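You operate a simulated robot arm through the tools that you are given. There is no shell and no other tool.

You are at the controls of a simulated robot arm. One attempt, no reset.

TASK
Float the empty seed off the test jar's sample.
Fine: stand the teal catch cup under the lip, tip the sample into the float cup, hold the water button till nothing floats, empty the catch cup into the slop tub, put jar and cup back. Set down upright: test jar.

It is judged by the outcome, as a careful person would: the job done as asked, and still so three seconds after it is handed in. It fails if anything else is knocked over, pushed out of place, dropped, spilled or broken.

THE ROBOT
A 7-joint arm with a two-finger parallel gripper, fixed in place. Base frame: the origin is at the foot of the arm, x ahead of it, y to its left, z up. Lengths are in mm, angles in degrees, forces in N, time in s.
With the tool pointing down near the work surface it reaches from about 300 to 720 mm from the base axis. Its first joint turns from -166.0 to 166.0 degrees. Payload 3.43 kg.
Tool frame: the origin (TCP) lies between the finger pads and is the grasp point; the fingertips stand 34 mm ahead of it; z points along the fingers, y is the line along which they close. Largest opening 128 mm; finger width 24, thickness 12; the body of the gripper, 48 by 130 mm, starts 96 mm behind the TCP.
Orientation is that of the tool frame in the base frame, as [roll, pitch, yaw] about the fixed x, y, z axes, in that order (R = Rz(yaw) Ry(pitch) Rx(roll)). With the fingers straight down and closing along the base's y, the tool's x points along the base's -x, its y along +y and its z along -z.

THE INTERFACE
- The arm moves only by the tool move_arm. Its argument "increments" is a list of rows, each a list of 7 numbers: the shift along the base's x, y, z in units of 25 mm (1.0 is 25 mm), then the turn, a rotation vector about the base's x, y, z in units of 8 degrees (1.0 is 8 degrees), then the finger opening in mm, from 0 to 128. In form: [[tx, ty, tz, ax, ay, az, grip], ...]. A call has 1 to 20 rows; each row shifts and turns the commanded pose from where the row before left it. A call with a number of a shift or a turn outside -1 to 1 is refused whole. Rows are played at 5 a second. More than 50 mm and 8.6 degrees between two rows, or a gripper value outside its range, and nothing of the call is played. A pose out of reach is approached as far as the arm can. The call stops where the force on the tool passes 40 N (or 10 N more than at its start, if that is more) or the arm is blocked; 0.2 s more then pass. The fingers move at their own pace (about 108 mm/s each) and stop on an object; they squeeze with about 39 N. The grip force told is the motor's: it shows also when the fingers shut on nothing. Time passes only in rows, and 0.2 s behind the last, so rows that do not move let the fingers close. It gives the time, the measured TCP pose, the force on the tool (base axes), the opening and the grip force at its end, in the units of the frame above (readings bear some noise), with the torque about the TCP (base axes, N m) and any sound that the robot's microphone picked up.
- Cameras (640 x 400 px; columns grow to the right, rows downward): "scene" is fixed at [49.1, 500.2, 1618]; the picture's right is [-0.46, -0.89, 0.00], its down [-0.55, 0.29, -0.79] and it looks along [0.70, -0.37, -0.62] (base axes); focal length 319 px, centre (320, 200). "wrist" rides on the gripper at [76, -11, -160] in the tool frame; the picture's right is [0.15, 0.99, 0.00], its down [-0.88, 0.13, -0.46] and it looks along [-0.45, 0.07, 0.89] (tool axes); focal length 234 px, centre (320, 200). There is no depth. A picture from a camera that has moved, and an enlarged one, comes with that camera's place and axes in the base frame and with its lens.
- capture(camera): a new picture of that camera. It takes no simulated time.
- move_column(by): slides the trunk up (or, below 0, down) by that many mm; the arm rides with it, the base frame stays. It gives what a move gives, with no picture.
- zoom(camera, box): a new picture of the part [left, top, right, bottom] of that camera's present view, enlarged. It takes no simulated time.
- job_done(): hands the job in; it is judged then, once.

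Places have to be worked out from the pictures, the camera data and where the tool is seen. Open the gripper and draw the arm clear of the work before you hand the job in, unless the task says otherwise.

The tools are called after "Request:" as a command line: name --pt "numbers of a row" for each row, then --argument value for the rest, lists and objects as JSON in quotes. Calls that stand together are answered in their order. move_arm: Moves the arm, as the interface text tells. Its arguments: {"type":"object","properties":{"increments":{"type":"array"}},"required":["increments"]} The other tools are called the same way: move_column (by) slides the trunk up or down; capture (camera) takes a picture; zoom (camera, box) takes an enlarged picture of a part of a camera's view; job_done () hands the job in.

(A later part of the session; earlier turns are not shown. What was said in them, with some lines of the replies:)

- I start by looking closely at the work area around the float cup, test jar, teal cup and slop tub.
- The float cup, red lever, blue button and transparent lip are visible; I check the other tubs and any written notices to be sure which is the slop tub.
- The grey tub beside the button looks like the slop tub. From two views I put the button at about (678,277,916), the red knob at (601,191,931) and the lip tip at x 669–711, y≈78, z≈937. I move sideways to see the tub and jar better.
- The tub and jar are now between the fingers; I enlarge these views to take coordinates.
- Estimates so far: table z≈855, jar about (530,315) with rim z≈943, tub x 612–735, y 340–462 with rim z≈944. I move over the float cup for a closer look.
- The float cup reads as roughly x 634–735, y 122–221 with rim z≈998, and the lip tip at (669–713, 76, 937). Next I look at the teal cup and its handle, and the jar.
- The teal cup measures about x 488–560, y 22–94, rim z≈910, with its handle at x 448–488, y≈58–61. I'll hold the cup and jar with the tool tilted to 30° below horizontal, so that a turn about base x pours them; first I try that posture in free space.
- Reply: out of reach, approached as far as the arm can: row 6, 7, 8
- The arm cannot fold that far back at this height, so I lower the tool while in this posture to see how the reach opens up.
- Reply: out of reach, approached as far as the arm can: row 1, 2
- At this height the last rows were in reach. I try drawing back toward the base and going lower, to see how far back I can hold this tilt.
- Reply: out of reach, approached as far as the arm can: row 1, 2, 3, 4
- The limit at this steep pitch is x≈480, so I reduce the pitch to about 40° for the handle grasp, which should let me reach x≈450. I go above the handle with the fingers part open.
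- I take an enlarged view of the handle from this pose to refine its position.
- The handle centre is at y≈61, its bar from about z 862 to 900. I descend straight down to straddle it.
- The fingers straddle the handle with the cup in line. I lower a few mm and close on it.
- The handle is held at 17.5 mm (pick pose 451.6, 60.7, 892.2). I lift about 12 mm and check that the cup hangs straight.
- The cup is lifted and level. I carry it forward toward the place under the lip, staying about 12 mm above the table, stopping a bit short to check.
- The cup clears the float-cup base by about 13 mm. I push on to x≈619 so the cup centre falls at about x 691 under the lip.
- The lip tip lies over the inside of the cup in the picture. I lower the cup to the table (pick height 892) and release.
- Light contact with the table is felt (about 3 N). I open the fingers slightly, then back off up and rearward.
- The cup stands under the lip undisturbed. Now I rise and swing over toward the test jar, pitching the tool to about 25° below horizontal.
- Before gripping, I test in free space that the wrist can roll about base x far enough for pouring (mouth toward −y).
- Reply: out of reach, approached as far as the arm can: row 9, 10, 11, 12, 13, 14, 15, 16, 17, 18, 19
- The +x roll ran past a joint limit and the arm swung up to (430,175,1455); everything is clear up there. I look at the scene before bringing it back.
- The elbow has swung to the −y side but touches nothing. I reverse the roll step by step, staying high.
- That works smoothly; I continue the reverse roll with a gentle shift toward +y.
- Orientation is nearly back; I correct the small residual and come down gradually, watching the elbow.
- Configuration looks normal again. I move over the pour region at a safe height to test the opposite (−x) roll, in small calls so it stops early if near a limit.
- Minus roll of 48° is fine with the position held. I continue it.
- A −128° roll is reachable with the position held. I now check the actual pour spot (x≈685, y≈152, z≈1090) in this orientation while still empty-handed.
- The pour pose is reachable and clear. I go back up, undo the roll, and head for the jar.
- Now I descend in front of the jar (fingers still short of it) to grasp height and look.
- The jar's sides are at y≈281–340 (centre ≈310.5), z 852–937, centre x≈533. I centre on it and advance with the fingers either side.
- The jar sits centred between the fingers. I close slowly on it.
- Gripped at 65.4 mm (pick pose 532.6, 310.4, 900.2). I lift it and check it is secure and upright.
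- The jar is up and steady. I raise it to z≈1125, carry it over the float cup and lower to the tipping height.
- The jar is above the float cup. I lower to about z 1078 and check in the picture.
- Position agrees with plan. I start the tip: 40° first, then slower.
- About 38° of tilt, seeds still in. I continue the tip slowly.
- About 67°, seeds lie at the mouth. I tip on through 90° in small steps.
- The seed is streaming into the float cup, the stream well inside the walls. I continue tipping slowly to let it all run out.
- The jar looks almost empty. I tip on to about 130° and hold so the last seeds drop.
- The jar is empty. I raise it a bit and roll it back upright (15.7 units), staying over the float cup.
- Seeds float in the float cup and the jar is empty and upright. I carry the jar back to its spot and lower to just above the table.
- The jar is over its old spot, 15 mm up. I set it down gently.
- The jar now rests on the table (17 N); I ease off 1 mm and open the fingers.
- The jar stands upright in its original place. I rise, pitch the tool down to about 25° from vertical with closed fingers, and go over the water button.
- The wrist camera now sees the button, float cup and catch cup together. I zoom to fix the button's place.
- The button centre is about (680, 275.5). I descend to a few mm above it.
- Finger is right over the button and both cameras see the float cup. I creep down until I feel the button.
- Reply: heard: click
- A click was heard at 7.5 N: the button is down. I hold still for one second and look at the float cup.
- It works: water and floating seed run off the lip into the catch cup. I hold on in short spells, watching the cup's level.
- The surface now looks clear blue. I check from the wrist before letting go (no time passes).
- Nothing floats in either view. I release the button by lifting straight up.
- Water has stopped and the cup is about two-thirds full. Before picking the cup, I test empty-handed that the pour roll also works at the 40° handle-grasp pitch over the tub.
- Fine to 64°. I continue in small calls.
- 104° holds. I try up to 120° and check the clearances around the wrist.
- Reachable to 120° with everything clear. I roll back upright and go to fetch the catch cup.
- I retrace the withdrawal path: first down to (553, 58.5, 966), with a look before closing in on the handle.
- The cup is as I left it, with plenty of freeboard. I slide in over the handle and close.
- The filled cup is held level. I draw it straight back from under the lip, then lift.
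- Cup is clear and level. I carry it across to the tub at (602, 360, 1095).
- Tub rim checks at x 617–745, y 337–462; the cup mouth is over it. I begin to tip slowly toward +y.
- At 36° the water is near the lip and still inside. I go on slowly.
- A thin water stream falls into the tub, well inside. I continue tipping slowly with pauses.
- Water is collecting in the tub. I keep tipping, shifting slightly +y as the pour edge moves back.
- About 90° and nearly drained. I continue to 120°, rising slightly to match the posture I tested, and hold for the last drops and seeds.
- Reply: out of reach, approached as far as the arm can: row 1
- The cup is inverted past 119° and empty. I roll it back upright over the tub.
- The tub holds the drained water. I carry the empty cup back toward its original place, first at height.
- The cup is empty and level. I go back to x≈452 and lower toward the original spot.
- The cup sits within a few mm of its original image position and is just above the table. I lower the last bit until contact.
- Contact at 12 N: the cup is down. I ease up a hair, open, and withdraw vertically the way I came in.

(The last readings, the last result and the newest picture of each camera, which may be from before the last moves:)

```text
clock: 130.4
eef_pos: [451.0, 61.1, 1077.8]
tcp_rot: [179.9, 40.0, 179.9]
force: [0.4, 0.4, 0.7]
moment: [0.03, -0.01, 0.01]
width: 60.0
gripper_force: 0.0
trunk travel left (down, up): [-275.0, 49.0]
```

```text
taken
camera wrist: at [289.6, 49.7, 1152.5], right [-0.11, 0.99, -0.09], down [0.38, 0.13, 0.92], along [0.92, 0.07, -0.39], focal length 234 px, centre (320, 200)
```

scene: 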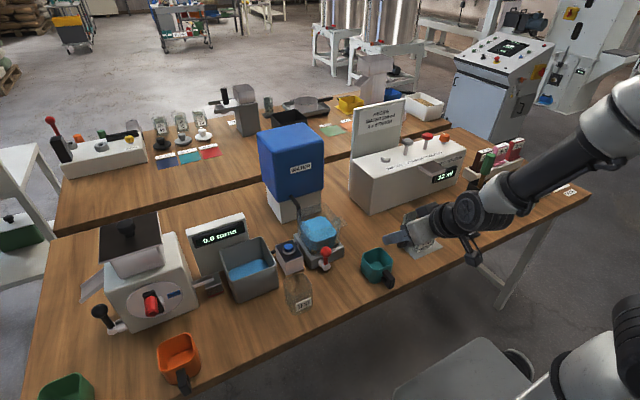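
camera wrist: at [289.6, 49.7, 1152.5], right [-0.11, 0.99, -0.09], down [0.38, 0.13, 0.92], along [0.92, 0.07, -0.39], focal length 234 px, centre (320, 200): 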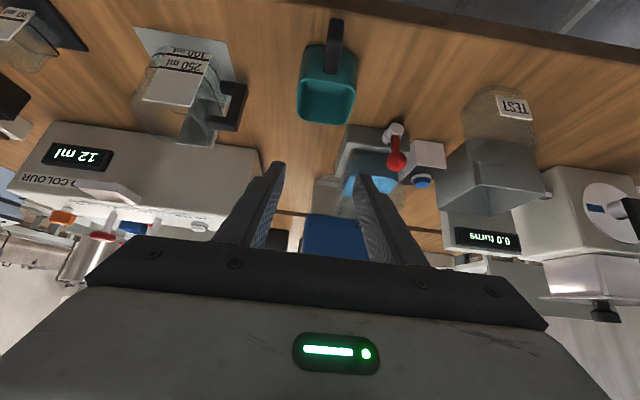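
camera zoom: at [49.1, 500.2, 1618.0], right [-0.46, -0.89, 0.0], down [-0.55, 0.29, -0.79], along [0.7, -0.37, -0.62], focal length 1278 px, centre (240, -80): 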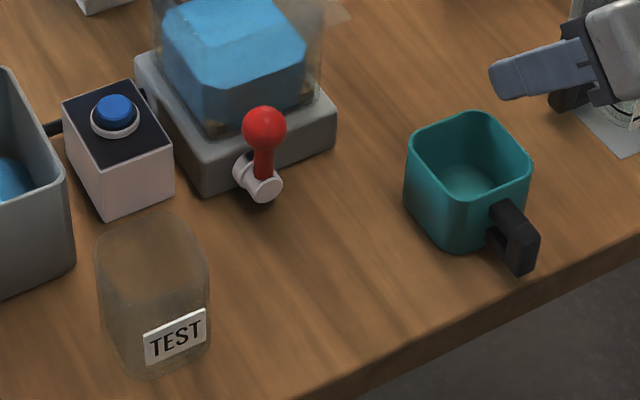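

Jar and cup are back within a couple of pixels of their starting images. I check the float cup, tub and table once more before moving away.

Request:
zoom --camera "scene" --box '[200, 200, 360, 300]'

Request:
zoom --camera "scene" --box '[355, 235, 405, 290]'

Request:
move_arm --pt "0 0 1 0 0 0 100" --pt "0 0 1 0 1 0 128" --pt "0 0 1 0 1 0 128" --pt "0 0 1 0 1 0 128" --pt "0 0 1 0 1 0 128" --pt "0 0 1 0 1 0 128" --pt "0 0 1 0 0 0 128" --pt "0 0 1 0 0 0 128" --pt "0 0 0 0 0 0 128"

Request:
capture --camera "scene"

Request:
capture --camera "wrist"

```text
4.00 times, centred on (280, 250) of scene
camera zoom: at [49.1, 500.2, 1618.0], right [-0.46, -0.89, 0.0], down [-0.55, 0.29, -0.79], along [0.7, -0.37, -0.62], focal length 1278 px, centre (480, 0)
```

zoom: 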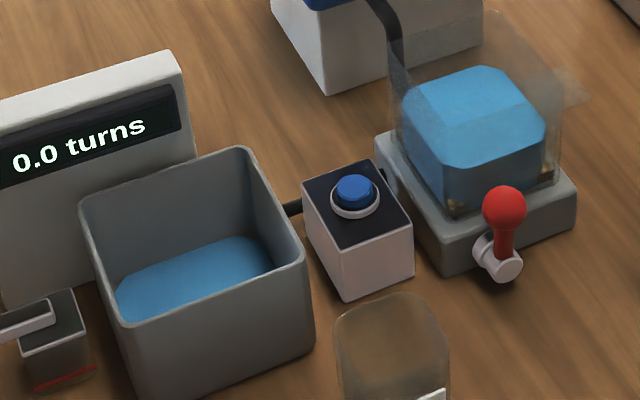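

```text
7.27 times, centred on (380, 262) of scene
camera zoom: at [49.1, 500.2, 1618.0], right [-0.46, -0.89, 0.0], down [-0.55, 0.29, -0.79], along [0.7, -0.37, -0.62], focal length 2323 px, centre (-116, -254)
```

zoom: 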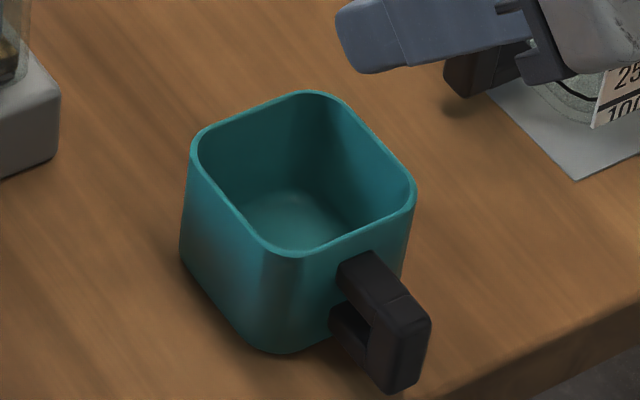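

```text
clock: 132.4
eef_pos: [462.4, 38.5, 1220.3]
tcp_rot: [-174.2, 18.4, -179.5]
force: [1.1, -6.2, -0.2]
moment: [0.69, 0.14, 0.2]
width: 127.9
gripper_force: 0.0
out of reach, approached as far as the arm can: row 2, 3, 5, 6
trunk travel left (down, up): [-275.0, 49.0]
```

```text
taken
```

scene: 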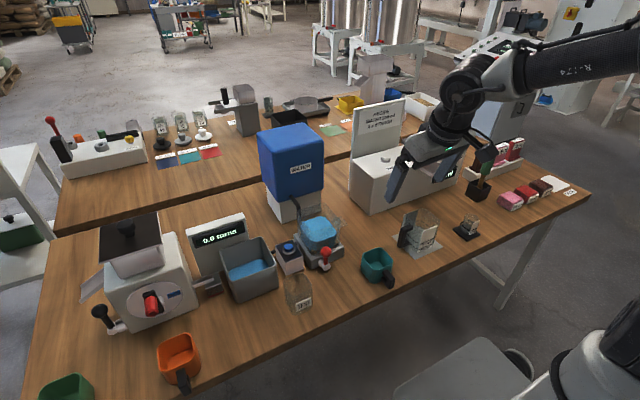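

```text
taken
camera wrist: at [339.1, 42.8, 1348.2], right [-0.11, 0.98, -0.14], down [0.7, 0.18, 0.7], along [0.71, -0.02, -0.7], focal length 234 px, centre (320, 200)
```

wrist: 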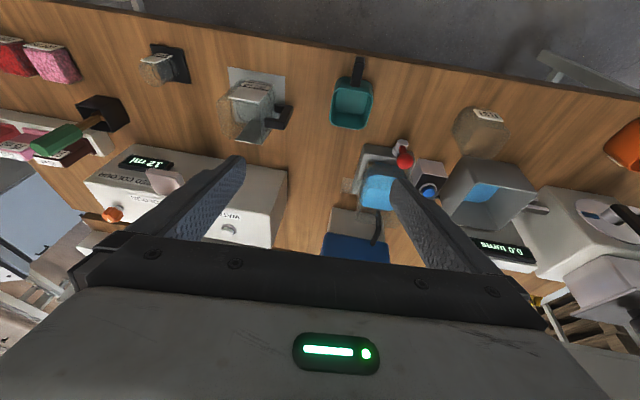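

All objects look in place. The last reading shows a slight side force, so I wait a moment and re-read before finishing.

Request:
move_arm --pt "0 0 0 0 0 0 128" --pt "0 0 0 0 0 0 128" --pt "0 0 0 0 0 0 128"

Request:
zoom --camera "scene" --box '[320, 60, 600, 260]'

```text
clock: 133.2
eef_pos: [461.4, 40.8, 1220.7]
tcp_rot: [-173.9, 18.4, -179.8]
force: [0.5, 0.2, -0.1]
moment: [0.03, -0.02, -0.01]
width: 127.8
gripper_force: 0.0
trunk travel left (down, up): [-275.0, 49.0]
```

```text
2.00 times, centred on (460, 160) of scene
camera zoom: at [49.1, 500.2, 1618.0], right [-0.46, -0.89, 0.0], down [-0.55, 0.29, -0.79], along [0.7, -0.37, -0.62], focal length 639 px, centre (40, 280)
```

zoom: 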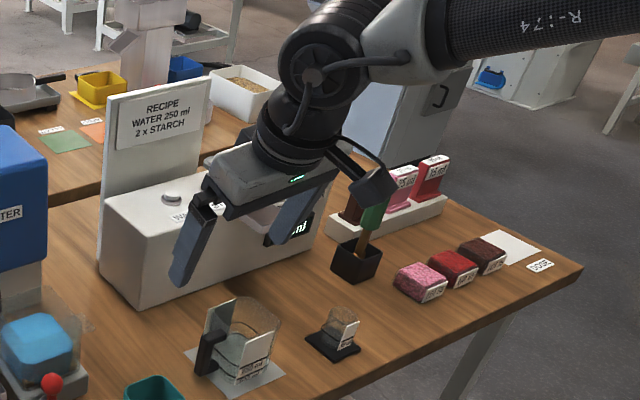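

The side force is gone, so it came from the motion and not from contact. The arm is clear with the gripper open. The jar and cup are back upright in their places, nothing floats in the float cup, and the catch is in the slop tub. I hand the job in.

Request:
job_done

```text
The job is handed in.
```

The empty seed has been floated off the test jar's sample, and the job is handed in. I have no result from the judging.

- **Sample:** I tipped the whole test jar into the float cup. The jar is empty and standing upright in its original spot.
- **Floating off:** I stood the teal cup under the lip and held the water button for about two seconds. By then the surface was clear in both camera views, and the overflow had run into the teal cup.
- **Catch cup:** I emptied it into the grey tub beside the water button and put it back within a couple of millimetres of where it started. That tub has no label I could read. I took it as the slop tub because it stands beside the button and float cup.
- **Rest of the bench:** Nothing was knocked over, moved or spilled that I could see. The gripper is open and the arm is drawn clear.

While I was testing the pour motion empty-handed, the arm ran past a joint limit and swung up high. It touched nothing, and I poured the other way after that.
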